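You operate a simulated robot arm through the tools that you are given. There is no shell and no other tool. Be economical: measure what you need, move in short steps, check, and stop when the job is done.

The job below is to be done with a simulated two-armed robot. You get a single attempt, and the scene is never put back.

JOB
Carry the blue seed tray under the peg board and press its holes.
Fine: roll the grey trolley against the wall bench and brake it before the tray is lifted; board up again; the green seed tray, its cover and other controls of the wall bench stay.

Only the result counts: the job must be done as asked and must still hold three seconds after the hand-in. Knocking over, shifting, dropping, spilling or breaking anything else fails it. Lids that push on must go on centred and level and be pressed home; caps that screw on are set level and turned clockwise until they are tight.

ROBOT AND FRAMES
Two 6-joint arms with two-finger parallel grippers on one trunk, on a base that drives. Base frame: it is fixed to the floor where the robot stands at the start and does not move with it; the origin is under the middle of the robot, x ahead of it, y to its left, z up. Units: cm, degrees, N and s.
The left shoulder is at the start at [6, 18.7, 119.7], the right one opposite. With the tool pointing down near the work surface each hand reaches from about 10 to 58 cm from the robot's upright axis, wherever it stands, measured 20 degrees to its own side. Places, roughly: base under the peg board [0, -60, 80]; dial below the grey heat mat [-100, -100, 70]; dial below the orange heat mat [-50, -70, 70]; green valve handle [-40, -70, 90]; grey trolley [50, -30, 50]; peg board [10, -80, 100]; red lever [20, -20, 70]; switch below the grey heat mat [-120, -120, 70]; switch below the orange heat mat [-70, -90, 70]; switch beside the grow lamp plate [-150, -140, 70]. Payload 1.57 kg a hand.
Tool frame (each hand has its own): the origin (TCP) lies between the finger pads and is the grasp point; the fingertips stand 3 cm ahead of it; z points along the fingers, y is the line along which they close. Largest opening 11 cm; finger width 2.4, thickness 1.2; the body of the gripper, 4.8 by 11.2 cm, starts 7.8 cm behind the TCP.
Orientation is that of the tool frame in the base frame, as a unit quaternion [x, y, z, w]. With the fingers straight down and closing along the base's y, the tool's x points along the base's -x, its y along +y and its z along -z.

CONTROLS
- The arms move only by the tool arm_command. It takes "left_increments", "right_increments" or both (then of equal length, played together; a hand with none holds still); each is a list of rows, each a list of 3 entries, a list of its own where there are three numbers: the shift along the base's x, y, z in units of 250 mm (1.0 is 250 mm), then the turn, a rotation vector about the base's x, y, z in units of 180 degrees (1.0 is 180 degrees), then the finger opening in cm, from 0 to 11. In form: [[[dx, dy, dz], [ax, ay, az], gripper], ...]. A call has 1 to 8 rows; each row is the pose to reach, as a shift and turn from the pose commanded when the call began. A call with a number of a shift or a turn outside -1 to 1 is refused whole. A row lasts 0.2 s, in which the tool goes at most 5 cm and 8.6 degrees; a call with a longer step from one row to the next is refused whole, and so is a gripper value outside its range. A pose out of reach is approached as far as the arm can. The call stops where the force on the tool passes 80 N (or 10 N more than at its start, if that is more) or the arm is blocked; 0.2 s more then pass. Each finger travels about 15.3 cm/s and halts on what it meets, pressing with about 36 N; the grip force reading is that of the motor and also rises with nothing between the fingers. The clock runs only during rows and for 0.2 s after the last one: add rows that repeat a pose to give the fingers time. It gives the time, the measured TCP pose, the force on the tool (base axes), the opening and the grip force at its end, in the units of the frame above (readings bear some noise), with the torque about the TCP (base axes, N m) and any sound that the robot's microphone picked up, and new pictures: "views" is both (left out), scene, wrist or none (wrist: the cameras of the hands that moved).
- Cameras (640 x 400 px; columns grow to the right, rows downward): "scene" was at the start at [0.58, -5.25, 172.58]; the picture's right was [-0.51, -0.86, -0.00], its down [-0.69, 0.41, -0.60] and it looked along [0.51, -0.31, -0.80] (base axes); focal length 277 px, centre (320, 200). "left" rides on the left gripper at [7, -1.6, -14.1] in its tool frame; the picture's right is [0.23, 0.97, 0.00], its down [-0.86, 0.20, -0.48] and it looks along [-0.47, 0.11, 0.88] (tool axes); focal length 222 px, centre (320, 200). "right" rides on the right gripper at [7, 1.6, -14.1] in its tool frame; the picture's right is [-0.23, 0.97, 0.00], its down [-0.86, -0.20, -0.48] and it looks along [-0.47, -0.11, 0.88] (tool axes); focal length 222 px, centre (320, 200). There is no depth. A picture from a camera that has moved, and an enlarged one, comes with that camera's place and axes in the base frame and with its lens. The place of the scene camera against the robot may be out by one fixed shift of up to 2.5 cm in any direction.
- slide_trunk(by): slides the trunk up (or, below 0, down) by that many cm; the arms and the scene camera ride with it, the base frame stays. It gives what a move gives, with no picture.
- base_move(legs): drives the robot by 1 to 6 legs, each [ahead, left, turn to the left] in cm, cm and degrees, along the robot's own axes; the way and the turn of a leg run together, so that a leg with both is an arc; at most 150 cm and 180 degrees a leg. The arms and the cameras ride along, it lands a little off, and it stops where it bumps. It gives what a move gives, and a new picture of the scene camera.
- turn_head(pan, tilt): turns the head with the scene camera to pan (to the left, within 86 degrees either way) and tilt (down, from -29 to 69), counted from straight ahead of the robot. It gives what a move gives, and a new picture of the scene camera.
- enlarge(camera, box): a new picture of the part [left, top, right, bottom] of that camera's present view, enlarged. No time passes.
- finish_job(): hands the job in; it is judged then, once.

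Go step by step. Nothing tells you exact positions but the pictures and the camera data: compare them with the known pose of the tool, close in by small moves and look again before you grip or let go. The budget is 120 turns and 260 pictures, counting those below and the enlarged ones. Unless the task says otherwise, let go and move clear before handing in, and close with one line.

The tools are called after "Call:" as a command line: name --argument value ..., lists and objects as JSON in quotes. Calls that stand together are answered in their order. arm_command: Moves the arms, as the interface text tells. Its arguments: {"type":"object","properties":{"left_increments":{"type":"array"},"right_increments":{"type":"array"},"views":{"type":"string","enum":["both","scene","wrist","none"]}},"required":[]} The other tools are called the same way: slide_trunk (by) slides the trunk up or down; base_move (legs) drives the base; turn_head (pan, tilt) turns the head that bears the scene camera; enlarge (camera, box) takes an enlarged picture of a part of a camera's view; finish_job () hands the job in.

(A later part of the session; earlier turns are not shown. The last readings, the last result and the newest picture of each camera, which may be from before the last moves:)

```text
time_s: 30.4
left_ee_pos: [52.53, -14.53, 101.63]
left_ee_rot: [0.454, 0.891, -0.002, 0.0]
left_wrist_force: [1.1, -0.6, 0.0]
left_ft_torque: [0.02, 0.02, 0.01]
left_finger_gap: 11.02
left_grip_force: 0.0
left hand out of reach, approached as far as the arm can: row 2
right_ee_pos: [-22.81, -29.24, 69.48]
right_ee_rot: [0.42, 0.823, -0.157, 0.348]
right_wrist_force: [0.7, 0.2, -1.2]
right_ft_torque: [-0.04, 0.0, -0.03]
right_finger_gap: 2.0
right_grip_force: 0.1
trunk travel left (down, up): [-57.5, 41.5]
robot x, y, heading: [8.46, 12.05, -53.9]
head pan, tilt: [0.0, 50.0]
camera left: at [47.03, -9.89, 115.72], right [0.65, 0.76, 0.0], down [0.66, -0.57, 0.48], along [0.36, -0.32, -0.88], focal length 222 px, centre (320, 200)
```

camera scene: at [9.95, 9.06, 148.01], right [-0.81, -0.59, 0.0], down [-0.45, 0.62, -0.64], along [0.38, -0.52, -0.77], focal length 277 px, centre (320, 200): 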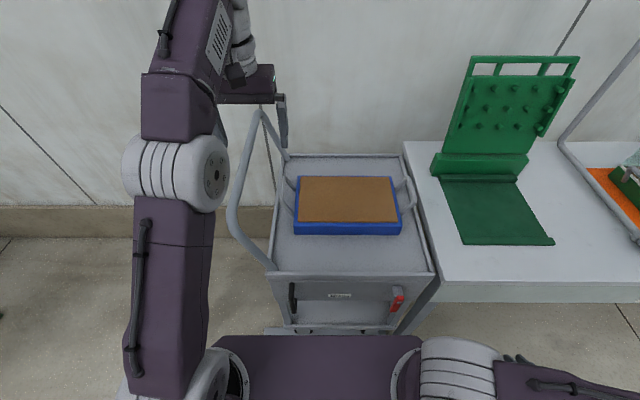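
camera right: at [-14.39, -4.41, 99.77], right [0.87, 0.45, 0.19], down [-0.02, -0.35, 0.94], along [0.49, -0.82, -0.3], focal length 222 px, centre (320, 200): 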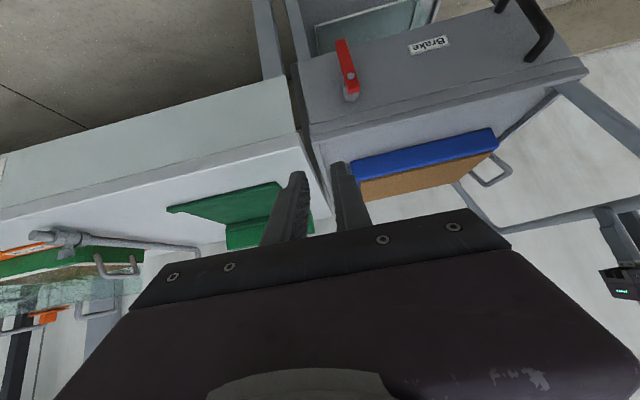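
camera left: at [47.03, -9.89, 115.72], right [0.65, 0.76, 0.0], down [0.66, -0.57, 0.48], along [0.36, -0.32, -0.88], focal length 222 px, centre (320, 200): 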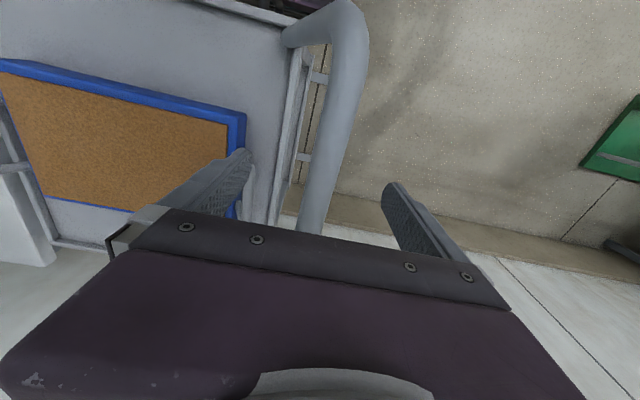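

I close on the bar with a slight press towards the bench, and bring the closed right fingers over near the lever, staying 10 cm off the panel.

Call:
arm_command --left_increments '[[[0, 0, 0], [0, 0, 0], 8], [[0, 0, 0], [0, 0, 0], 5], [[0, 0, 0], [0, 0, 0], 1.5], [[0, 0, 0], [0, 0, 0], 1.5], [[-0.01, -0.007, 0], [0, 0, 0], 1.5], [[-0.02, -0.014, 0], [0, 0, 0], 1.5]]' --right_increments '[[[0.127, 0.0925, 0], [0, 0, 0], 0], [[0.254, 0.185, -0.02], [0, 0, 0], 0], [[0.38, 0.278, -0.04], [0, 0, 0], 0], [[0.508, 0.37, -0.08], [0, 0, 0], 0], [[0.635, 0.463, -0.11], [0, 0, 0], 0], [[0.764, 0.555, -0.14], [0, 0, 0], 0]]' --views "both"

```text
time_s: 31.8
left_ee_pos: [52.43, -14.37, 101.63]
left_ee_rot: [0.454, 0.891, -0.007, -0.001]
left_wrist_force: [10.2, 2.4, 11.6]
left_ft_torque: [0.36, 0.2, -0.43]
left_finger_gap: 2.38
left_grip_force: 35.7
right_ee_pos: [-19.31, -17.34, 77.51]
right_ee_rot: [0.422, 0.824, -0.137, 0.352]
right_wrist_force: [0.9, 0.5, 1.1]
right_ft_torque: [-0.02, 0.16, -0.1]
right_finger_gap: 0.0
right_grip_force: 21.0
right hand out of reach, approached as far as the arm can: row 1, 2, 3, 4, 5, 6
trunk travel left (down, up): [-57.5, 41.5]
robot x, y, heading: [8.59, 11.88, -54.0]
head pan, tilt: [0.0, 50.0]
camera scene: at [10.96, 9.77, 148.05], right [-0.81, -0.59, 0.01], down [-0.46, 0.62, -0.64], along [0.37, -0.52, -0.77], focal length 277 px, centre (320, 200)
camera right: at [-27.41, -4.62, 82.82], right [0.86, 0.45, 0.23], down [-0.04, -0.38, 0.92], along [0.51, -0.8, -0.31], focal length 222 px, centre (320, 200)
camera left: at [47.18, -9.68, 115.74], right [0.65, 0.76, -0.01], down [0.67, -0.57, 0.48], along [0.36, -0.32, -0.88], focal length 222 px, centre (320, 200)
```

scene: 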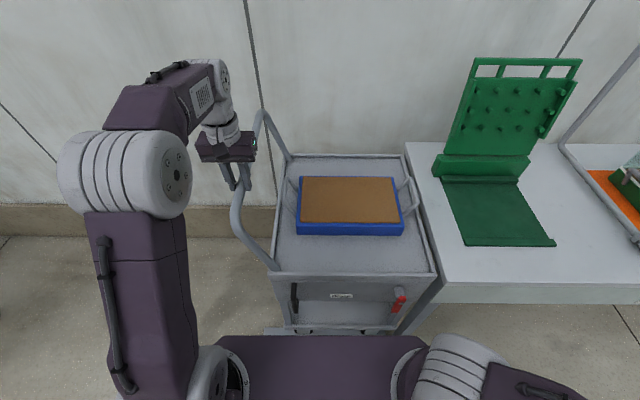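
right: 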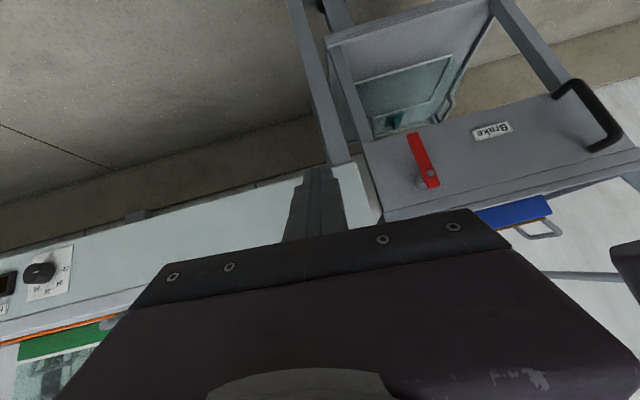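
left: 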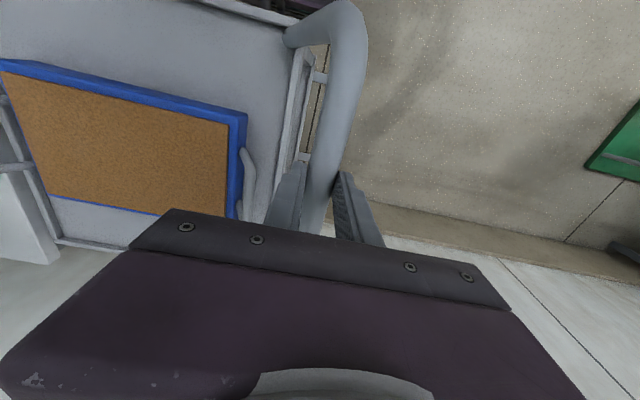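

The right hand was too close in with that tilt. I straighten the tool to about 22° off vertical and come towards the lever with more forward distance.

Call:
arm_command --right_increments '[[[0.131, -0.07, 0], [0.0165, 0.012, 0], 0], [[0.262, -0.14, 0], [0.033, 0.024, 0], 0], [[0.392, -0.15, 0], [0.05, 0.036, 0], 0], [[0.523, -0.15, -0.05], [0.066, 0.048, 0], 0], [[0.654, -0.145, -0.12], [0.083, 0.06, 0], 0], [[0.784, -0.138, -0.22], [0.099, 0.072, 0], 0]]' --views "both"

```text
time_s: 33.2
left_ee_pos: [52.45, -14.55, 101.53]
left_ee_rot: [0.455, 0.891, 0.0, 0.002]
left_wrist_force: [31.6, 11.9, 16.0]
left_ft_torque: [0.92, -0.36, -0.39]
left_finger_gap: 2.39
left_grip_force: 35.9
right_ee_pos: [-7.82, -29.26, 79.55]
right_ee_rot: [0.447, 0.87, -0.073, 0.194]
right_wrist_force: [0.1, -0.1, -0.3]
right_ft_torque: [0.0, -0.01, -0.01]
right_finger_gap: 0.03
right_grip_force: 21.3
right hand out of reach, approached as far as the arm can: row 1, 2, 3, 4, 5, 6
trunk travel left (down, up): [-57.5, 41.5]
robot x, y, heading: [8.76, 11.91, -54.2]
head pan, tilt: [0.0, 50.0]
camera scene: at [10.56, 9.5, 148.02], right [-0.81, -0.59, 0.01], down [-0.45, 0.62, -0.64], along [0.37, -0.52, -0.77], focal length 277 px, centre (320, 200)
camera right: at [-14.18, -18.67, 89.73], right [0.91, 0.4, 0.14], down [0.16, -0.62, 0.77], along [0.4, -0.68, -0.62], focal length 222 px, centre (320, 200)
```

scene: 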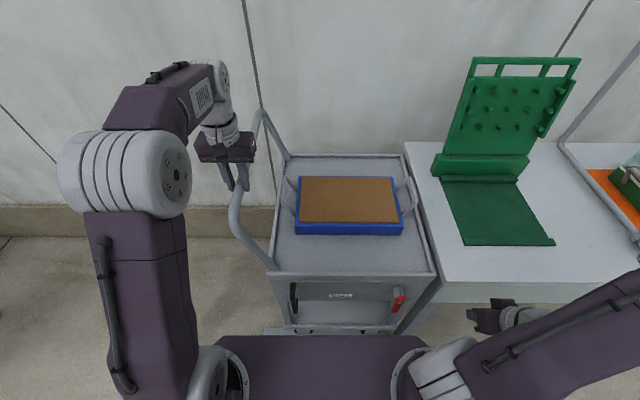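
right: 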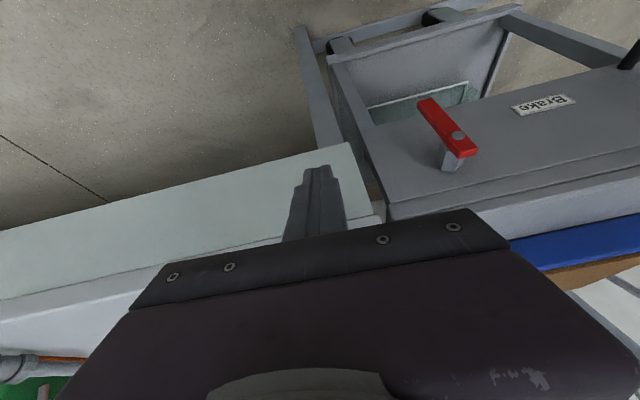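

The right wrist sits too close to its shoulder here. I release the bar, back the base off 10 cm and raise the trunk a bit so both hands get room.

Call:
arm_command --left_increments '[[[0.015, 0.011, 0], [0, 0, 0], 1.5], [[0.015, 0.011, 0], [0, 0, 0], 5], [[0.015, 0.011, 0], [0, 0, 0], 9], [[0.015, 0.011, 0], [0, 0, 0], 11], [[0.015, 0.011, 0.15], [0, 0, 0], 11], [[0.015, 0.011, 0.3], [0, 0, 0], 11], [[0.015, 0.011, 0.45], [0, 0, 0], 11], [[0.015, 0.011, 0.5], [0, 0, 0], 11]]' --views "none"

Call:
base_move --legs '[[-10, 0, 0]]'

Call:
slide_trunk --by 10

Call:
arm_command --left_increments '[[[0.06, -0.07, -0.1], [0, 0, 0], 11], [[0.12, -0.14, -0.2], [0, 0, 0], 11], [[0.12, -0.14, -0.3], [0, 0, 0], 11], [[0.12, -0.14, -0.4], [0, 0, 0], 11]]' --right_increments '[[[0.08, 0.03, 0], [0, 0, 0], 0], [[0.16, 0.06, 0], [0, 0, 0], 0], [[0.24, 0.08, -0.04], [0, 0, 0], 0], [[0.32, 0.1, -0.08], [0, 0, 0], 0]]' --views "both"

```text
time_s: 35.0
left_ee_pos: [52.31, -14.29, 114.2]
left_ee_rot: [0.454, 0.891, 0.0, 0.001]
left_wrist_force: [0.0, 0.9, -0.8]
left_ft_torque: [-0.01, -0.03, -0.04]
left_finger_gap: 11.0
left_grip_force: 0.2
right_ee_pos: [-8.2, -29.44, 79.38]
right_ee_rot: [0.448, 0.87, -0.07, 0.194]
right_wrist_force: [-0.1, -0.7, -0.2]
right_ft_torque: [0.01, 0.02, 0.0]
right_finger_gap: 0.0
right_grip_force: 21.2
trunk travel left (down, up): [-57.5, 41.5]
robot x, y, heading: [8.73, 12.07, -53.8]
head pan, tilt: [0.0, 50.0]
```

```text
time_s: 36.1
left_ee_pos: [46.43, -6.12, 113.99]
left_ee_rot: [0.454, 0.891, -0.002, 0.001]
left_wrist_force: [0.7, 0.2, 0.8]
left_ft_torque: [0.01, 0.0, 0.02]
left_finger_gap: 10.98
left_grip_force: 0.1
right_ee_pos: [-14.12, -21.16, 79.38]
right_ee_rot: [0.448, 0.87, -0.07, 0.196]
right_wrist_force: [-0.1, -0.2, 0.7]
right_ft_torque: [-0.04, 0.0, 0.02]
right_finger_gap: 0.0
right_grip_force: 21.3
trunk travel left (down, up): [-57.5, 41.5]
robot x, y, heading: [2.56, 19.79, -53.8]
head pan, tilt: [0.0, 50.0]
camera scene: at [3.99, 17.25, 148.02], right [-0.81, -0.59, 0.0], down [-0.45, 0.62, -0.64], along [0.38, -0.52, -0.77], focal length 277 px, centre (320, 200)
```

scene: 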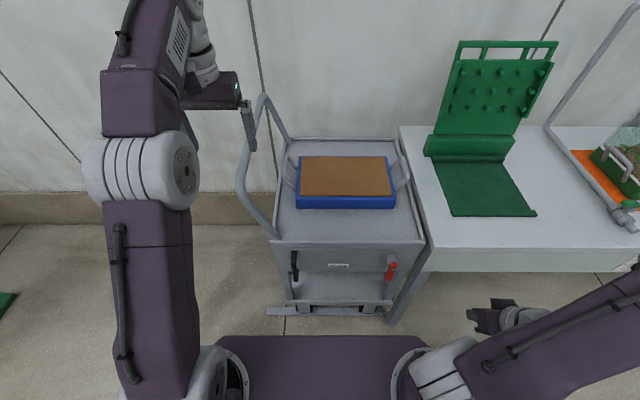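

```text
time_s: 37.4
left_ee_pos: [46.37, -6.15, 123.98]
left_ee_rot: [0.454, 0.891, 0.0, 0.001]
left_wrist_force: [0.1, 0.2, -0.4]
left_ft_torque: [-0.02, -0.02, 0.0]
left_finger_gap: 11.01
left_grip_force: 0.1
right_ee_pos: [-13.99, -21.38, 89.32]
right_ee_rot: [0.449, 0.869, -0.07, 0.195]
right_wrist_force: [-0.2, -0.6, 0.2]
right_ft_torque: [-0.05, 0.01, -0.02]
right_finger_gap: 0.0
right_grip_force: 21.5
trunk travel left (down, up): [-67.5, 31.5]
robot x, y, heading: [2.49, 20.19, -54.1]
head pan, tilt: [0.0, 50.0]
```

```text
time_s: 38.4
left_ee_pos: [49.52, -9.68, 113.87]
left_ee_rot: [0.454, 0.891, -0.001, 0.0]
left_wrist_force: [-0.3, -0.1, -0.8]
left_ft_torque: [0.01, 0.04, -0.01]
left_finger_gap: 11.0
left_grip_force: 0.0
right_ee_pos: [-7.37, -23.89, 89.01]
right_ee_rot: [0.449, 0.87, -0.064, 0.193]
right_wrist_force: [-0.4, -0.4, 0.7]
right_ft_torque: [-0.02, 0.0, 0.04]
right_finger_gap: 0.0
right_grip_force: 21.6
right hand out of reach, approached as far as the arm can: row 1, 2, 3, 4
trunk travel left (down, up): [-67.5, 31.5]
robot x, y, heading: [3.08, 19.87, -53.7]
head pan, tilt: [0.0, 50.0]
camera scene: at [4.19, 17.12, 158.02], right [-0.81, -0.59, 0.0], down [-0.45, 0.62, -0.64], along [0.38, -0.52, -0.77], focal length 277 px, centre (320, 200)
camera right: at [-13.76, -13.55, 99.26], right [0.9, 0.4, 0.15], down [0.15, -0.63, 0.76], along [0.4, -0.67, -0.63], focal length 222 px, centre (320, 200)
camera left: at [44.09, -5.05, 128.06], right [0.65, 0.76, 0.0], down [0.66, -0.57, 0.48], along [0.36, -0.31, -0.88], focal length 222 px, centre (320, 200)
```

scene: 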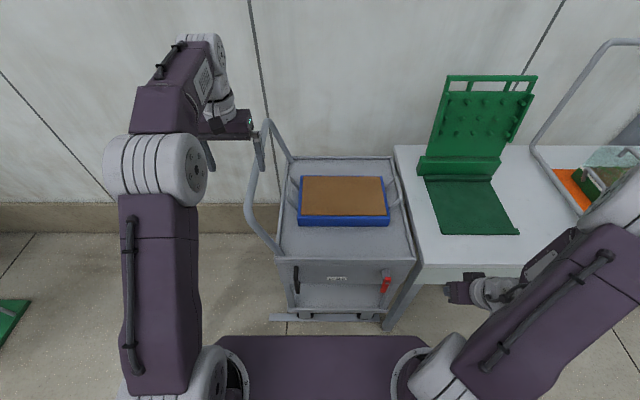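
right: 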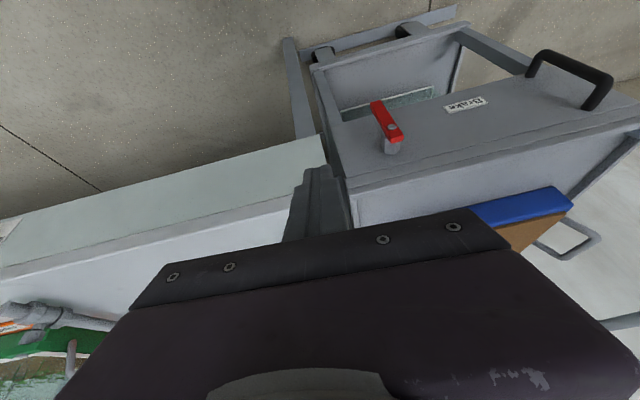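
left: 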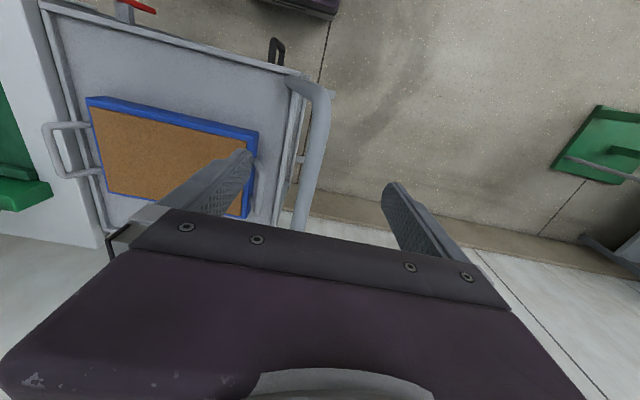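

The right arm keeps hitting a limit in this folded posture. I straighten the tool to vertical and go higher and further out first, to get a better arm posture.

Call:
arm_command --right_increments '[[[0.05, -0.05, 0.1], [0.02, 0.0145, 0], 0], [[0.1, -0.1, 0.2], [0.04, 0.029, 0], 0], [[0.15, -0.1, 0.3], [0.06, 0.0435, 0], 0], [[0.2, -0.08, 0.4], [0.08, 0.058, 0], 0], [[0.26, -0.06, 0.45], [0.1, 0.073, 0], 0], [[0.32, -0.02, 0.45], [0.1, 0.073, 0], 0]]' --views "scene"

```text
time_s: 39.8
left_ee_pos: [49.38, -9.58, 113.99]
left_ee_rot: [0.454, 0.891, -0.001, 0.0]
left_wrist_force: [0.6, -0.2, 0.8]
left_ft_torque: [0.0, 0.01, -0.02]
left_finger_gap: 11.01
left_grip_force: 0.0
right_ee_pos: [0.43, -24.52, 100.12]
right_ee_rot: [0.462, 0.887, 0.017, 0.022]
right_wrist_force: [-0.6, -0.6, -1.1]
right_ft_torque: [-0.05, -0.01, -0.01]
right_finger_gap: 0.0
right_grip_force: 21.6
trunk travel left (down, up): [-67.5, 31.5]
robot x, y, heading: [2.73, 20.1, -53.8]
head pan, tilt: [0.0, 50.0]
camera scene: at [4.05, 17.31, 158.02], right [-0.81, -0.59, 0.0], down [-0.45, 0.62, -0.64], along [0.38, -0.52, -0.77], focal length 277 px, centre (320, 200)
```

scene: 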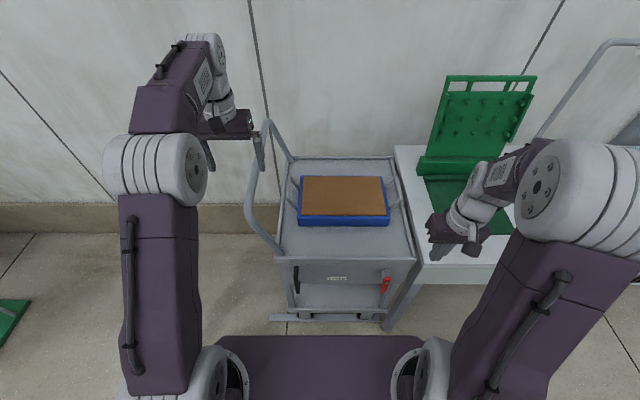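

Good posture now with the tool vertical. I lower the right hand in front of the panel, still clear of it.

Call:
arm_command --right_increments '[[[0, 0, -0.16], [0, 0, 0], 0], [[0.02, 0.02, -0.32], [0, 0, 0], 0], [[0.04, 0.035, -0.48], [0, 0, 0], 0], [[0.05, 0.045, -0.64], [0, 0, 0], 0], [[0.05, 0.045, -0.8], [0, 0, 0], 0], [[0.05, 0.045, -0.96], [0, 0, 0], 0]]' --views "both"

Call:
enlarge --camera "scene" --box '[270, 180, 510, 330]'

```text
time_s: 41.2
left_ee_pos: [49.43, -9.7, 114.03]
left_ee_rot: [0.454, 0.891, 0.0, 0.001]
left_wrist_force: [1.1, 0.4, 0.2]
left_ft_torque: [-0.01, 0.04, 0.0]
left_finger_gap: 10.99
left_grip_force: 0.0
right_ee_pos: [1.89, -23.31, 75.83]
right_ee_rot: [0.448, 0.894, 0.018, 0.021]
right_wrist_force: [1.0, -1.1, -0.1]
right_ft_torque: [0.1, 0.01, -0.07]
right_finger_gap: 0.0
right_grip_force: 21.4
trunk travel left (down, up): [-67.5, 31.5]
robot x, y, heading: [2.83, 20.33, -54.1]
head pan, tilt: [0.0, 50.0]
camera scene: at [4.04, 17.08, 158.02], right [-0.81, -0.59, 0.0], down [-0.45, 0.62, -0.64], along [0.38, -0.52, -0.77], focal length 277 px, centre (320, 200)
camera right: at [-1.95, -16.99, 89.92], right [0.91, 0.4, 0.05], down [0.33, -0.81, 0.49], along [0.24, -0.43, -0.87], focal length 222 px, centre (320, 200)
```

scene: 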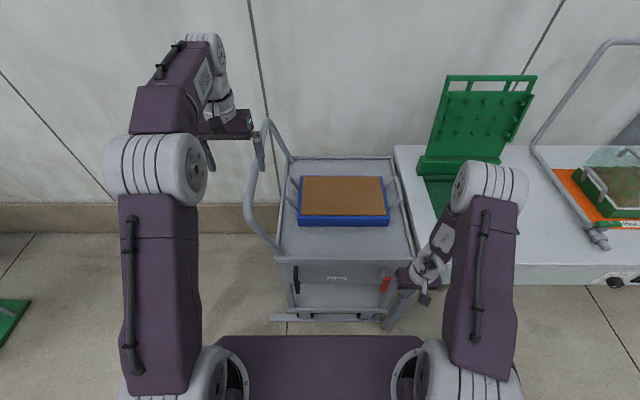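
right: 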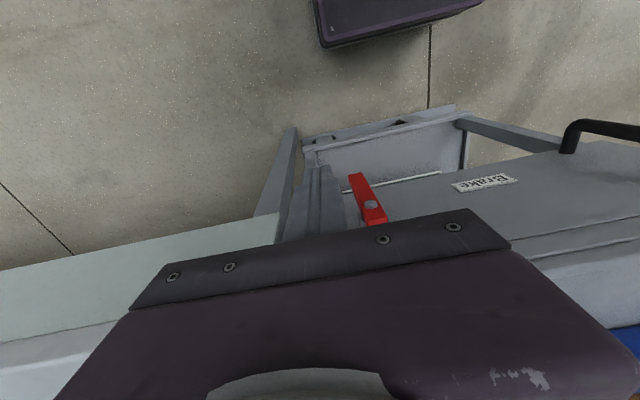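

```text
2.67 times, centred on (390, 255) of scene
camera zoom: at [4.04, 17.08, 158.02], right [-0.81, -0.59, 0.0], down [-0.45, 0.62, -0.64], along [0.38, -0.52, -0.77], focal length 740 px, centre (133, 53)
```

zoom: 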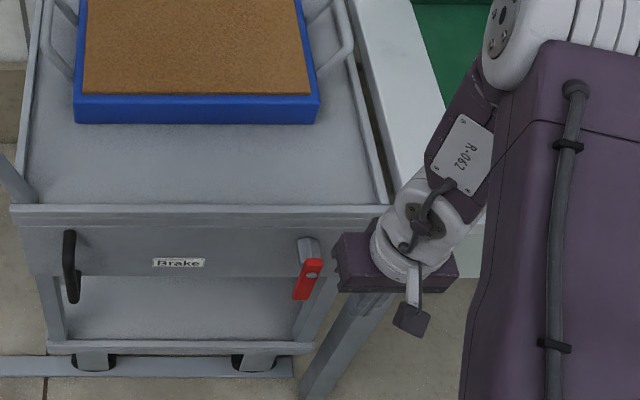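

A vertical finger can't swing this lever past its own pivot, so I need the fingers pointing at the panel. I back the base further so the tilted right hand has room.

Call:
base_move --legs '[[-20, 0, 0]]'

Call:
arm_command --right_increments '[[[0.03, -0.04, 0], [-0.03, -0.022, 0], 0], [[0.06, -0.08, 0], [-0.06, -0.044, 0], 0], [[0.09, -0.12, 0], [-0.09, -0.066, 0], 0], [[0.12, -0.16, 0], [-0.12, -0.088, 0], 0], [[0.15, -0.2, 0], [-0.15, -0.11, 0], 0], [[0.18, -0.24, 0], [-0.18, -0.132, 0], 0], [[0.21, -0.28, 0], [-0.21, -0.154, 0], 0], [[0.24, -0.32, 0], [-0.24, -0.175, 0], 0]]' --views "both"

```text
time_s: 42.8
left_ee_pos: [37.53, 6.79, 114.04]
left_ee_rot: [0.451, 0.892, 0.0, -0.001]
left_wrist_force: [0.5, 0.4, 0.6]
left_ft_torque: [0.04, 0.03, -0.02]
left_finger_gap: 11.0
left_grip_force: 0.0
right_ee_pos: [-9.85, -7.34, 75.98]
right_ee_rot: [0.46, 0.888, 0.016, 0.022]
right_wrist_force: [0.4, 0.0, -0.3]
right_ft_torque: [0.01, -0.01, 0.0]
right_finger_gap: 0.0
right_grip_force: 21.0
trunk travel left (down, up): [-67.5, 31.5]
robot x, y, heading: [-9.09, 36.1, -53.7]
head pan, tilt: [0.0, 50.0]
camera scene: at [-7.82, 33.41, 158.01], right [-0.81, -0.59, 0.0], down [-0.45, 0.62, -0.64], along [0.38, -0.52, -0.77], focal length 277 px, centre (320, 200)
```

scene: 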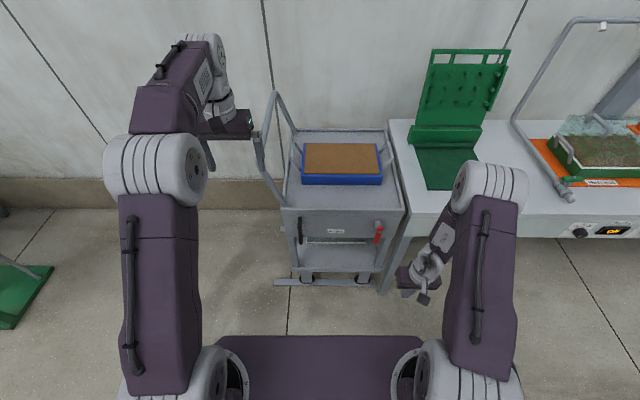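

```text
time_s: 44.6
left_ee_pos: [37.66, 6.79, 114.0]
left_ee_rot: [0.452, 0.892, -0.001, 0.0]
left_wrist_force: [0.3, -0.2, 0.0]
left_ft_torque: [-0.02, -0.01, 0.01]
left_finger_gap: 10.98
left_grip_force: 0.0
right_ee_pos: [-0.7, -24.91, 77.31]
right_ee_rot: [0.411, 0.796, -0.148, 0.419]
right_wrist_force: [1.2, -0.1, 0.6]
right_ft_torque: [-0.01, 0.0, 0.01]
right_finger_gap: 0.0
right_grip_force: 21.3
right hand out of reach, approached as far as the arm can: row 2, 3, 4, 5, 6, 7, 8
trunk travel left (down, up): [-67.5, 31.5]
robot x, y, heading: [-9.35, 36.28, -53.5]
head pan, tilt: [0.0, 50.0]
camera scene: at [-7.85, 33.35, 158.02], right [-0.81, -0.59, 0.0], down [-0.45, 0.62, -0.64], along [0.38, -0.52, -0.77], focal length 277 px, centre (320, 200)
camera right: at [-9.37, -11.89, 80.44], right [0.83, 0.48, 0.29], down [-0.15, -0.3, 0.94], along [0.54, -0.82, -0.17], focal length 222 px, centre (320, 200)
```

scene: 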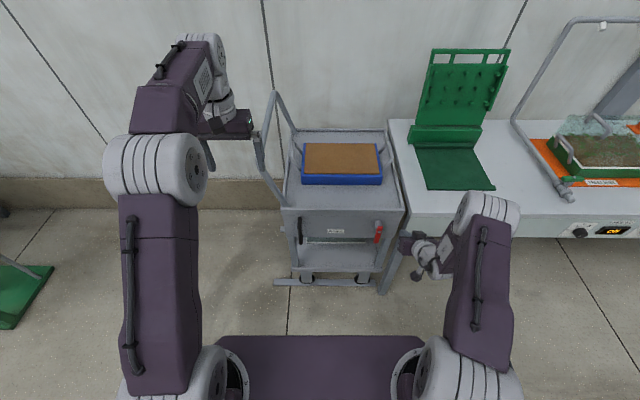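
right: 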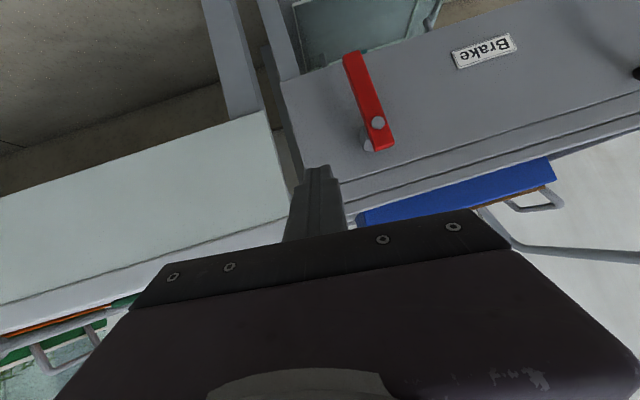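

Now the fingers point at the panel. I open the fork to 5 cm and line it up in front of the lever's lower end, still about 4 cm off.

Call:
arm_command --right_increments '[[[0.055, 0.05, -0.09], [0, 0, 0], 3], [[0.11, 0.1, -0.18], [0, 0, 0], 5], [[0.165, 0.15, -0.27], [0, 0, 0], 5], [[0.217, 0.192, -0.37], [0, 0, 0], 5], [[0.217, 0.192, -0.37], [0, 0, 0], 5]]' --views "wrist"

```text
time_s: 45.8
left_ee_pos: [37.58, 6.87, 114.12]
left_ee_rot: [0.452, 0.892, -0.001, 0.001]
left_wrist_force: [1.1, 0.5, -0.5]
left_ft_torque: [-0.01, -0.04, -0.01]
left_finger_gap: 11.0
left_grip_force: 0.0
right_ee_pos: [5.35, -20.62, 67.72]
right_ee_rot: [0.414, 0.795, -0.143, 0.42]
right_wrist_force: [-0.1, -0.3, -0.2]
right_ft_torque: [-0.05, 0.01, -0.02]
right_finger_gap: 5.02
right_grip_force: 0.2
right hand out of reach, approached as far as the arm can: row 1, 2, 3, 4, 5
trunk travel left (down, up): [-67.5, 31.5]
robot x, y, heading: [-9.03, 35.98, -53.6]
head pan, tilt: [0.0, 50.0]
camera right: at [-3.4, -7.6, 70.91], right [0.83, 0.48, 0.3], down [-0.16, -0.31, 0.94], along [0.54, -0.82, -0.18], focal length 222 px, centre (320, 200)
```

right: 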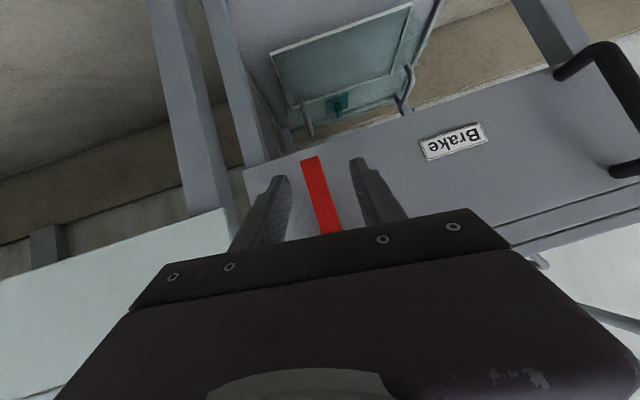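

The fork is centred on the red arm. I advance about 4 cm so the fingers straddle it.

Call:
arm_command --right_increments '[[[0.05, -0.07, -0.03], [0, 0, 0], 5], [[0.101, -0.139, -0.06], [0, 0, 0], 5], [[0.101, -0.139, -0.06], [0, 0, 0], 5]]' --views "wrist"

```text
time_s: 46.6
left_ee_pos: [37.61, 6.84, 113.98]
left_ee_rot: [0.452, 0.892, -0.002, 0.001]
left_wrist_force: [0.5, -0.3, 0.6]
left_ft_torque: [0.0, 0.01, 0.0]
left_finger_gap: 10.98
left_grip_force: 0.1
right_ee_pos: [7.87, -24.08, 65.99]
right_ee_rot: [0.411, 0.797, -0.147, 0.419]
right_wrist_force: [-0.1, 0.2, -0.6]
right_ft_torque: [-0.02, 0.0, 0.0]
right_finger_gap: 5.02
right_grip_force: 0.1
trunk travel left (down, up): [-67.5, 31.5]
robot x, y, heading: [-9.15, 36.14, -53.7]
head pan, tilt: [0.0, 50.0]
camera right: at [-0.84, -11.08, 69.28], right [0.83, 0.48, 0.29], down [-0.15, -0.3, 0.94], along [0.54, -0.82, -0.18], focal length 222 px, centre (320, 200)
```

right: 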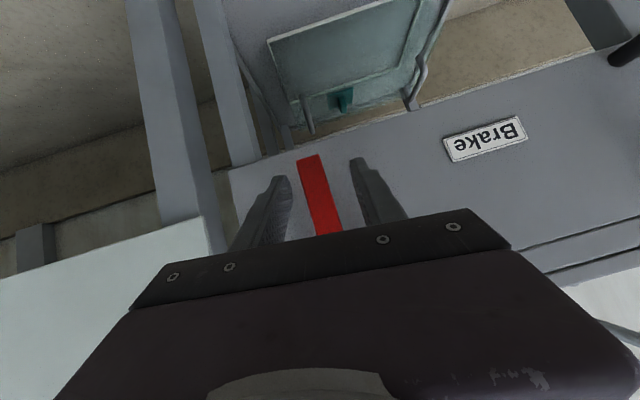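

The fork straddles the lever. I try the direction towards the bench first, which can't roll the trolley away.

Call:
arm_command --right_increments '[[[-0.032, -0.0235, 0], [0, 0, 0], 5], [[-0.065, -0.047, 0], [0, 0, 0], 5], [[-0.097, -0.0706, 0], [0, 0, 0], 5], [[-0.113, -0.082, 0], [0, 0, 0], 5]]' --views "wrist"

```text
time_s: 47.6
left_ee_pos: [37.77, 6.84, 113.95]
left_ee_rot: [0.452, 0.892, -0.002, 0.001]
left_wrist_force: [-0.2, -0.5, -0.1]
left_ft_torque: [0.01, 0.0, 0.0]
left_finger_gap: 11.0
left_grip_force: 0.1
right_ee_pos: [5.0, -26.27, 66.15]
right_ee_rot: [0.412, 0.796, -0.149, 0.418]
right_wrist_force: [1.0, 3.5, -0.9]
right_ft_torque: [-0.05, 0.06, 0.05]
right_finger_gap: 5.24
right_grip_force: 1.0
trunk travel left (down, up): [-67.5, 31.5]
robot x, y, heading: [-9.05, 36.08, -53.6]
head pan, tilt: [0.0, 50.0]
camera right: at [-3.7, -13.22, 69.25], right [0.83, 0.48, 0.28], down [-0.15, -0.3, 0.94], along [0.54, -0.82, -0.18], focal length 222 px, centre (320, 200)
```

right: 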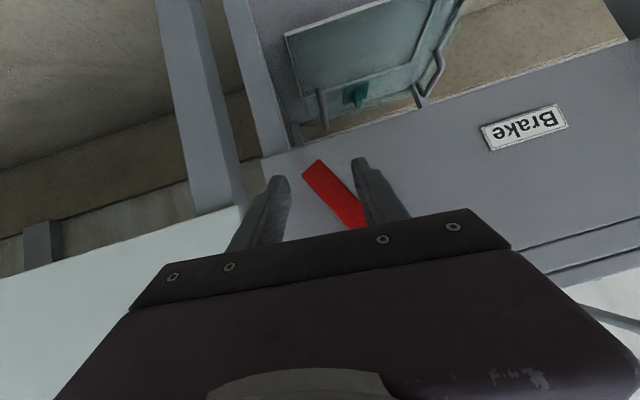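

The lever swings that way easily at about 4 N. I continue along the arc.

Call:
arm_command --right_increments '[[[-0.032, -0.0235, 0], [0, 0, 0], 5], [[-0.065, -0.047, 0.01], [0, 0, 0], 5], [[-0.097, -0.0706, 0.03], [0, 0, 0], 5], [[-0.129, -0.094, 0.06], [0, 0, 0], 5]]' --views "wrist"

```text
time_s: 48.6
left_ee_pos: [37.7, 6.83, 114.02]
left_ee_rot: [0.452, 0.892, 0.0, 0.001]
left_wrist_force: [-0.2, -0.6, 0.1]
left_ft_torque: [0.02, 0.02, -0.03]
left_finger_gap: 10.98
left_grip_force: 0.1
right_ee_pos: [1.85, -28.79, 67.65]
right_ee_rot: [0.411, 0.796, -0.148, 0.419]
right_wrist_force: [-0.3, 2.6, -0.5]
right_ft_torque: [0.01, -0.03, 0.12]
right_finger_gap: 5.05
right_grip_force: 0.2
trunk travel left (down, up): [-67.5, 31.5]
robot x, y, heading: [-8.83, 36.33, -53.6]
head pan, tilt: [0.0, 50.0]
camera right: at [-6.92, -15.72, 70.77], right [0.83, 0.48, 0.29], down [-0.15, -0.3, 0.94], along [0.54, -0.82, -0.17], focal length 222 px, centre (320, 200)
```

right: 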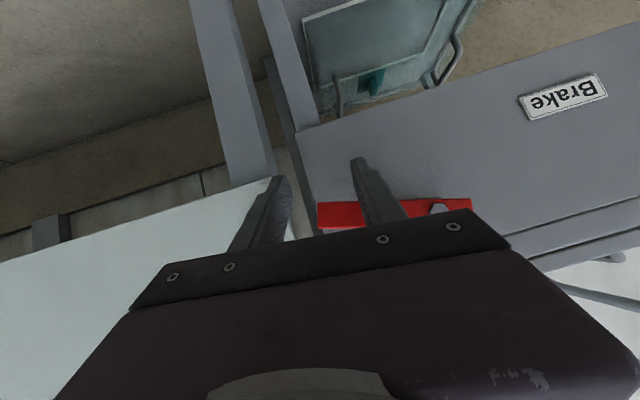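

The lever is close to horizontal. I lift the finger under it a little further until it reaches its stop.

Call:
arm_command --right_increments '[[[-0.01, -0.007, 0.03], [0, 0, 0], 5], [[-0.015, -0.011, 0.07], [0, 0, 0], 5], [[-0.015, -0.011, 0.11], [0, 0, 0], 5], [[-0.015, -0.011, 0.14], [0, 0, 0], 5]]' --views "wrist"

```text
time_s: 49.6
left_ee_pos: [37.53, 6.33, 113.8]
left_ee_rot: [0.451, 0.893, 0.0, 0.0]
left_wrist_force: [0.4, 1.1, -0.7]
left_ft_torque: [-0.01, -0.01, -0.01]
left_finger_gap: 10.98
left_grip_force: 0.1
right_ee_pos: [1.14, -28.39, 69.6]
right_ee_rot: [0.416, 0.802, -0.14, 0.406]
right_wrist_force: [-8.0, 15.2, -51.6]
right_ft_torque: [-0.47, 1.61, 0.43]
right_finger_gap: 4.74
right_grip_force: 0.1
trunk travel left (down, up): [-67.5, 31.5]
robot x, y, heading: [-9.58, 36.26, -53.6]
head pan, tilt: [0.0, 50.0]
camera right: at [-7.56, -15.52, 73.46], right [0.83, 0.47, 0.29], down [-0.13, -0.33, 0.94], along [0.54, -0.82, -0.21], focal length 222 px, centre (320, 200)
```

right: 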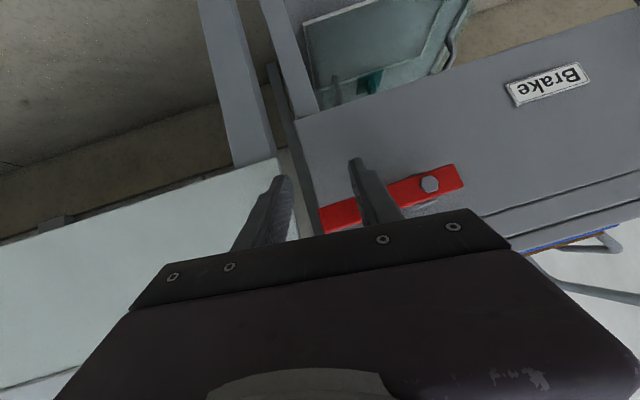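

The lever is horizontal at a hard stop (52 N), so I take the brake as set. I ease off, withdraw and check that it stays.

Call:
arm_command --right_increments '[[[0, 0, -0.08], [0, 0, 0], 5], [[0, 0, -0.17], [0, 0, 0], 5], [[-0.06, 0.09, -0.17], [0, 0, 0], 5], [[-0.15, 0.21, -0.17], [0, 0, 0], 5], [[-0.24, 0.33, -0.1], [0, 0, 0], 5]]' --views "both"

Call:
enlarge --camera "scene" --box '[250, 110, 430, 300]'

```text
time_s: 50.8
left_ee_pos: [37.63, 6.75, 114.05]
left_ee_rot: [0.452, 0.892, -0.001, 0.001]
left_wrist_force: [-0.5, 0.0, 0.3]
left_ft_torque: [0.02, -0.01, 0.0]
left_finger_gap: 10.99
left_grip_force: 0.0
right_ee_pos: [-4.18, -23.91, 68.02]
right_ee_rot: [0.413, 0.796, -0.139, 0.421]
right_wrist_force: [-1.1, -0.5, 0.6]
right_ft_torque: [0.03, -0.02, -0.03]
right_finger_gap: 5.01
right_grip_force: 0.1
right hand out of reach, approached as far as the arm can: row 5
trunk travel left (down, up): [-67.5, 31.5]
robot x, y, heading: [-9.33, 36.22, -53.4]
head pan, tilt: [0.0, 50.0]
camera scene: at [-7.87, 33.3, 158.01], right [-0.81, -0.59, 0.0], down [-0.45, 0.62, -0.64], along [0.38, -0.52, -0.77], focal length 277 px, centre (320, 200)
camera right: at [-12.94, -10.95, 71.25], right [0.82, 0.48, 0.3], down [-0.16, -0.31, 0.94], along [0.54, -0.82, -0.18], focal length 222 px, centre (320, 200)
```

scene: 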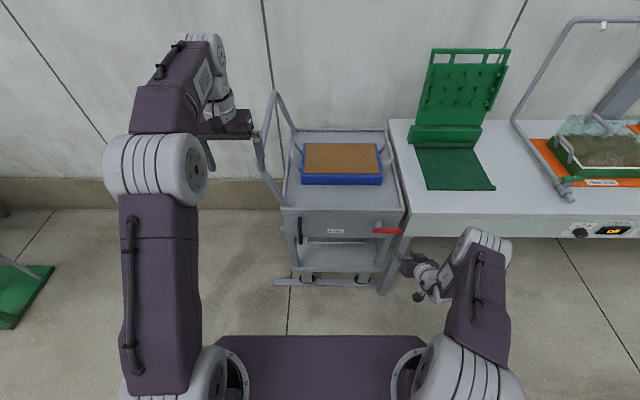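
right: 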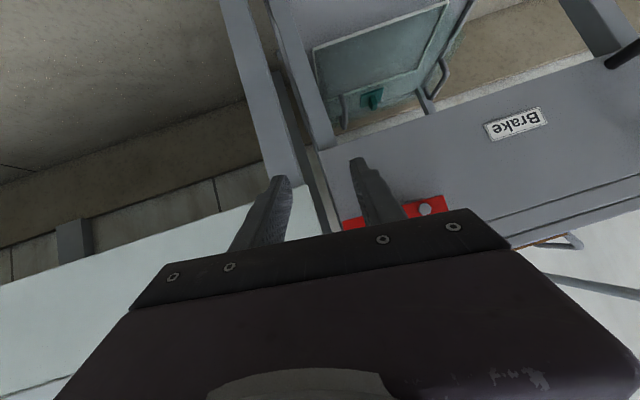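

```text
2.11 times, centred on (340, 205) of scene
camera zoom: at [-7.87, 33.3, 158.01], right [-0.81, -0.59, 0.0], down [-0.45, 0.62, -0.64], along [0.38, -0.52, -0.77], focal length 584 px, centre (278, 190)
```

zoom: 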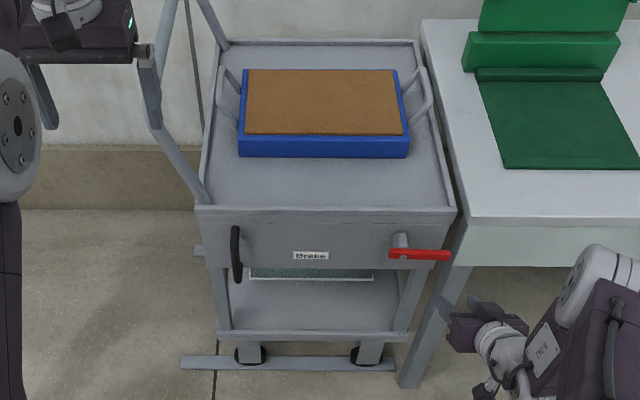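

The brake lever stays horizontal. I check the trolley–bench seam closely.

Call:
enlarge --camera "right" --box '[260, 100, 380, 220]'

Call:
enlarge --camera "scene" --box '[370, 110, 430, 230]'

```text
3.33 times, centred on (320, 160) of right
camera zoom: at [-12.94, -10.95, 71.25], right [0.82, 0.48, 0.3], down [-0.16, -0.31, 0.94], along [0.54, -0.82, -0.18], focal length 740 px, centre (320, 333)
```

zoom: 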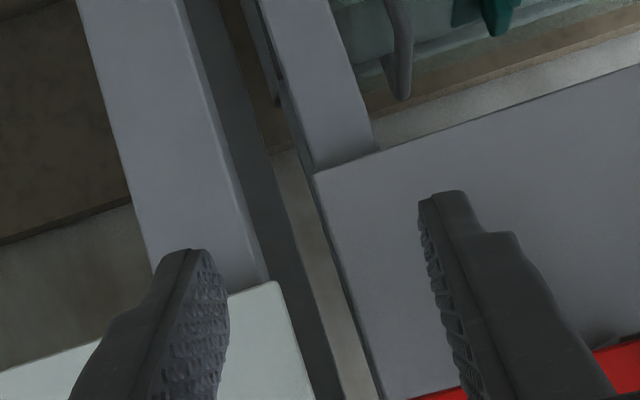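

```text
3.33 times, centred on (400, 170) of scene
camera zoom: at [-7.87, 33.3, 158.01], right [-0.81, -0.59, 0.0], down [-0.45, 0.62, -0.64], along [0.38, -0.52, -0.77], focal length 924 px, centre (53, 300)
```

zoom: 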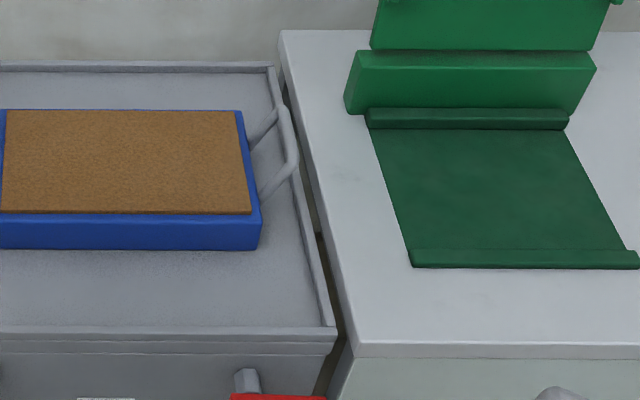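

The splayed bench leg meets the trolley's floor frame, so that is its hard stop. Next I straighten and raise the right hand, then bring the trunk back up.

Call:
arm_command --right_increments '[[[-0.03, 0.04, 0.12], [0.03, 0.022, 0], 5], [[-0.03, 0.04, 0.25], [0.06, 0.044, 0], 5], [[-0.03, 0.04, 0.38], [0.09, 0.066, 0], 7], [[0, 0.0, 0.5], [0.12, 0.088, 0], 9], [[0, 0, 0.63], [0.15, 0.11, 0], 11], [[0, 0, 0.75], [0.18, 0.132, 0], 11], [[0, 0, 0.87], [0.21, 0.154, 0], 11], [[0, 0, 1.0], [0.24, 0.175, 0], 11]]' --views "none"

Call:
slide_trunk --by 15

```text
time_s: 52.6
left_ee_pos: [37.75, 6.91, 114.07]
left_ee_rot: [0.451, 0.892, -0.001, 0.001]
left_wrist_force: [-0.1, -0.1, 0.6]
left_ft_torque: [0.0, 0.06, -0.03]
left_finger_gap: 10.98
left_grip_force: 0.1
right_ee_pos: [-3.94, -23.94, 92.78]
right_ee_rot: [0.481, 0.875, 0.049, 0.014]
right_wrist_force: [0.0, -0.8, 1.0]
right_ft_torque: [0.0, 0.01, -0.01]
right_finger_gap: 10.99
right_grip_force: 0.0
trunk travel left (down, up): [-67.5, 31.5]
robot x, y, heading: [-9.43, 36.29, -53.7]
head pan, tilt: [0.0, 50.0]
```

```text
time_s: 54.4
left_ee_pos: [37.66, 6.82, 128.97]
left_ee_rot: [0.451, 0.892, 0.0, 0.0]
left_wrist_force: [-0.5, -0.4, 0.5]
left_ft_torque: [0.03, -0.02, -0.04]
left_finger_gap: 10.99
left_grip_force: 0.1
right_ee_pos: [-3.89, -23.94, 107.67]
right_ee_rot: [0.48, 0.876, 0.048, 0.014]
right_wrist_force: [-0.4, -0.2, -0.1]
right_ft_torque: [0.0, 0.02, 0.0]
right_finger_gap: 11.01
right_grip_force: 0.0
trunk travel left (down, up): [-82.5, 16.5]
robot x, y, heading: [-9.3, 36.46, -53.6]
head pan, tilt: [0.0, 50.0]
```

I level the right tool and bring it inward before driving up to the tray.

Call:
arm_command --right_increments '[[[0.08, 0.06, 0.02], [-0.005, 0.005, 0.005], 11], [[0.16, 0.12, 0.04], [-0.011, 0.011, 0.011], 11], [[0.24, 0.176, 0.06], [-0.016, 0.016, 0.016], 11], [[0.324, 0.235, 0.08], [-0.022, 0.022, 0.021], 11]]' --views "none"

Call:
base_move --legs '[[0, -9, -0.4], [33, 0, 0]]'

Call:
enlarge --camera "right" --box '[0, 0, 640, 400]'

Call:
enlarge --camera "left" --box '[0, 0, 640, 400]'

```text
time_s: 55.4
left_ee_pos: [37.72, 6.84, 129.03]
left_ee_rot: [0.452, 0.892, -0.001, 0.0]
left_wrist_force: [0.7, 0.5, 0.2]
left_ft_torque: [0.0, 0.01, 0.04]
left_finger_gap: 10.99
left_grip_force: 0.1
right_ee_pos: [4.16, -18.02, 110.0]
right_ee_rot: [0.452, 0.892, 0.0, -0.002]
right_wrist_force: [-0.4, 0.3, 0.2]
right_ft_torque: [-0.03, -0.01, -0.04]
right_finger_gap: 11.0
right_grip_force: 0.0
trunk travel left (down, up): [-82.5, 16.5]
robot x, y, heading: [-9.41, 36.61, -53.8]
head pan, tilt: [0.0, 50.0]
```

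```text
time_s: 58.2
left_ee_pos: [48.79, -25.2, 129.13]
left_ee_rot: [0.458, 0.889, -0.001, 0.001]
left_wrist_force: [-0.4, 0.9, -0.3]
left_ft_torque: [-0.02, 0.0, 0.01]
left_finger_gap: 11.0
left_grip_force: 0.1
right_ee_pos: [14.97, -49.74, 109.91]
right_ee_rot: [0.458, 0.889, 0.002, 0.0]
right_wrist_force: [-0.4, -0.4, 0.5]
right_ft_torque: [0.02, 0.01, -0.01]
right_finger_gap: 10.98
right_grip_force: 0.1
trunk travel left (down, up): [-82.5, 16.5]
robot x, y, heading: [2.48, 4.79, -54.2]
head pan, tilt: [0.0, 50.0]
camera scene: at [3.75, 2.09, 173.02], right [-0.81, -0.58, 0.0], down [-0.44, 0.62, -0.64], along [0.37, -0.52, -0.77], focal length 277 px, centre (320, 200)
```

scene: 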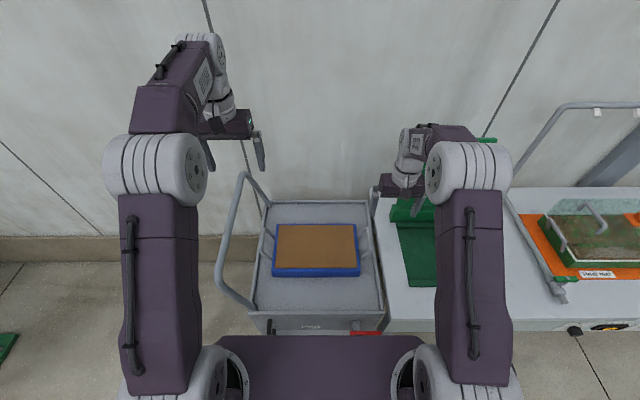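

```text
1.00 times, centred on (320, 200) of right (not enlarged: the box is as wide or as high as the picture)
camera zoom: at [12.19, -43.05, 124.15], right [0.93, 0.38, 0.0], down [0.33, -0.81, 0.48], along [0.18, -0.44, -0.88], focal length 222 px, centre (320, 200)
```

zoom: 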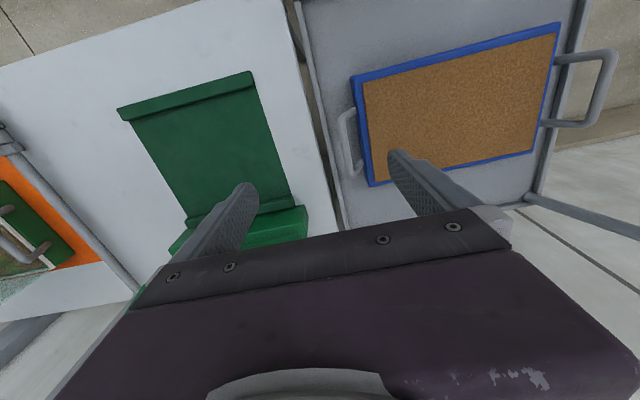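

```text
1.00 times, centred on (320, 200) of left (not enlarged: the box is as wide or as high as the picture)
camera zoom: at [43.48, -20.53, 143.23], right [0.66, 0.75, 0.0], down [0.66, -0.58, 0.48], along [0.36, -0.32, -0.88], focal length 222 px, centre (320, 200)
```

zoom: 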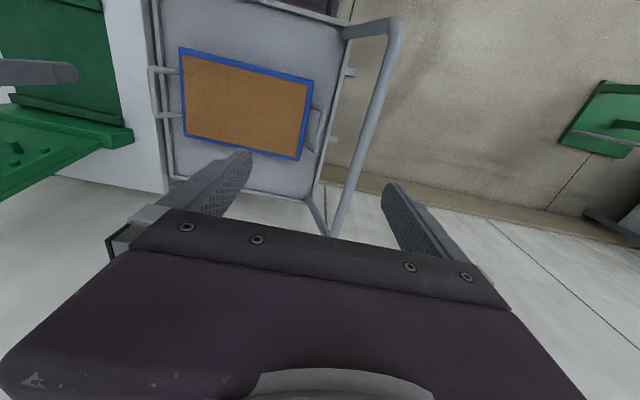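

Triangulated tray handles: outer bars at u=-13.5 and u=24.9, n≈53, z≈86.5. I move both hands above them with the fingers at 5 cm.

Call:
arm_command --left_increments '[[[0.013, -0.0155, -0.125], [0, 0, 0], 11], [[0.026, -0.031, -0.25], [0, 0, 0], 10], [[0.038, -0.0465, -0.375], [0, 0, 0], 8], [[0.051, -0.062, -0.5], [0, 0, 0], 6], [[0.064, -0.0775, -0.625], [0, 0, 0], 5], [[0.077, -0.093, -0.75], [0, 0, 0], 5], [[0.09, -0.1085, -0.875], [0, 0, 0], 5], [[0.102, -0.124, -1.0], [0, 0, 0], 5]]' --right_increments '[[[0.026, -0.005, -0.03], [0, 0, 0], 11], [[0.052, -0.01, -0.06], [0, 0, 0], 10], [[0.077, -0.014, -0.09], [0, 0, 0], 8], [[0.103, -0.019, -0.12], [0, 0, 0], 6], [[0.129, -0.024, -0.15], [0, 0, 0], 5], [[0.155, -0.029, -0.18], [0, 0, 0], 5], [[0.18, -0.033, -0.21], [0, 0, 0], 5], [[0.206, -0.038, -0.24], [0, 0, 0], 5]]' --views "both"

```text
time_s: 60.0
left_ee_pos: [51.46, -28.86, 103.91]
left_ee_rot: [0.458, 0.889, -0.001, 0.0]
left_wrist_force: [-0.5, 0.9, -0.3]
left_ft_torque: [0.04, 0.01, 0.01]
left_finger_gap: 4.99
left_grip_force: 0.1
right_ee_pos: [20.23, -51.04, 103.78]
right_ee_rot: [0.458, 0.889, 0.002, -0.002]
right_wrist_force: [0.4, 0.1, -0.1]
right_ft_torque: [0.01, 0.03, 0.0]
right_finger_gap: 5.03
right_grip_force: 0.1
trunk travel left (down, up): [-82.5, 16.5]
robot x, y, heading: [2.73, 4.44, -54.6]
head pan, tilt: [0.0, 50.0]
camera scene: at [4.0, 1.71, 173.02], right [-0.81, -0.58, 0.0], down [-0.45, 0.62, -0.64], along [0.37, -0.52, -0.77], focal length 277 px, centre (320, 200)
camera right: at [17.46, -44.29, 117.92], right [0.93, 0.38, 0.0], down [0.33, -0.81, 0.47], along [0.18, -0.44, -0.88], focal length 222 px, centre (320, 200)
camera left: at [46.18, -24.09, 117.99], right [0.66, 0.75, 0.0], down [0.66, -0.58, 0.48], along [0.36, -0.32, -0.88], focal length 222 px, centre (320, 200)
```

scene: 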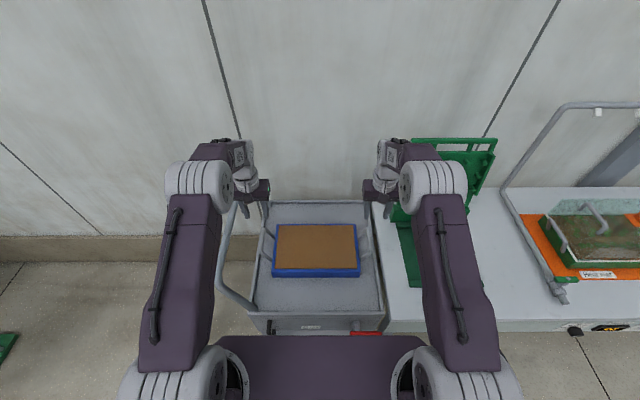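
right: 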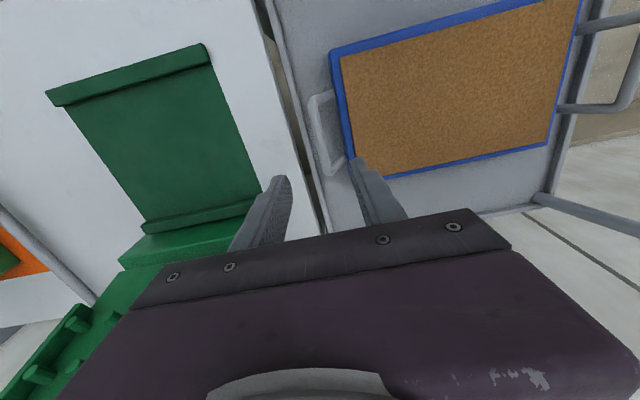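
left: 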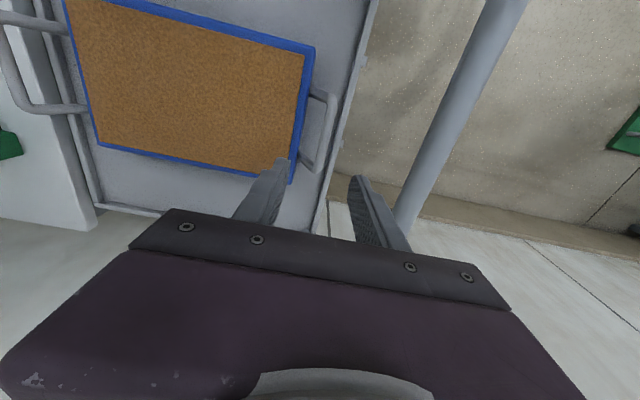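

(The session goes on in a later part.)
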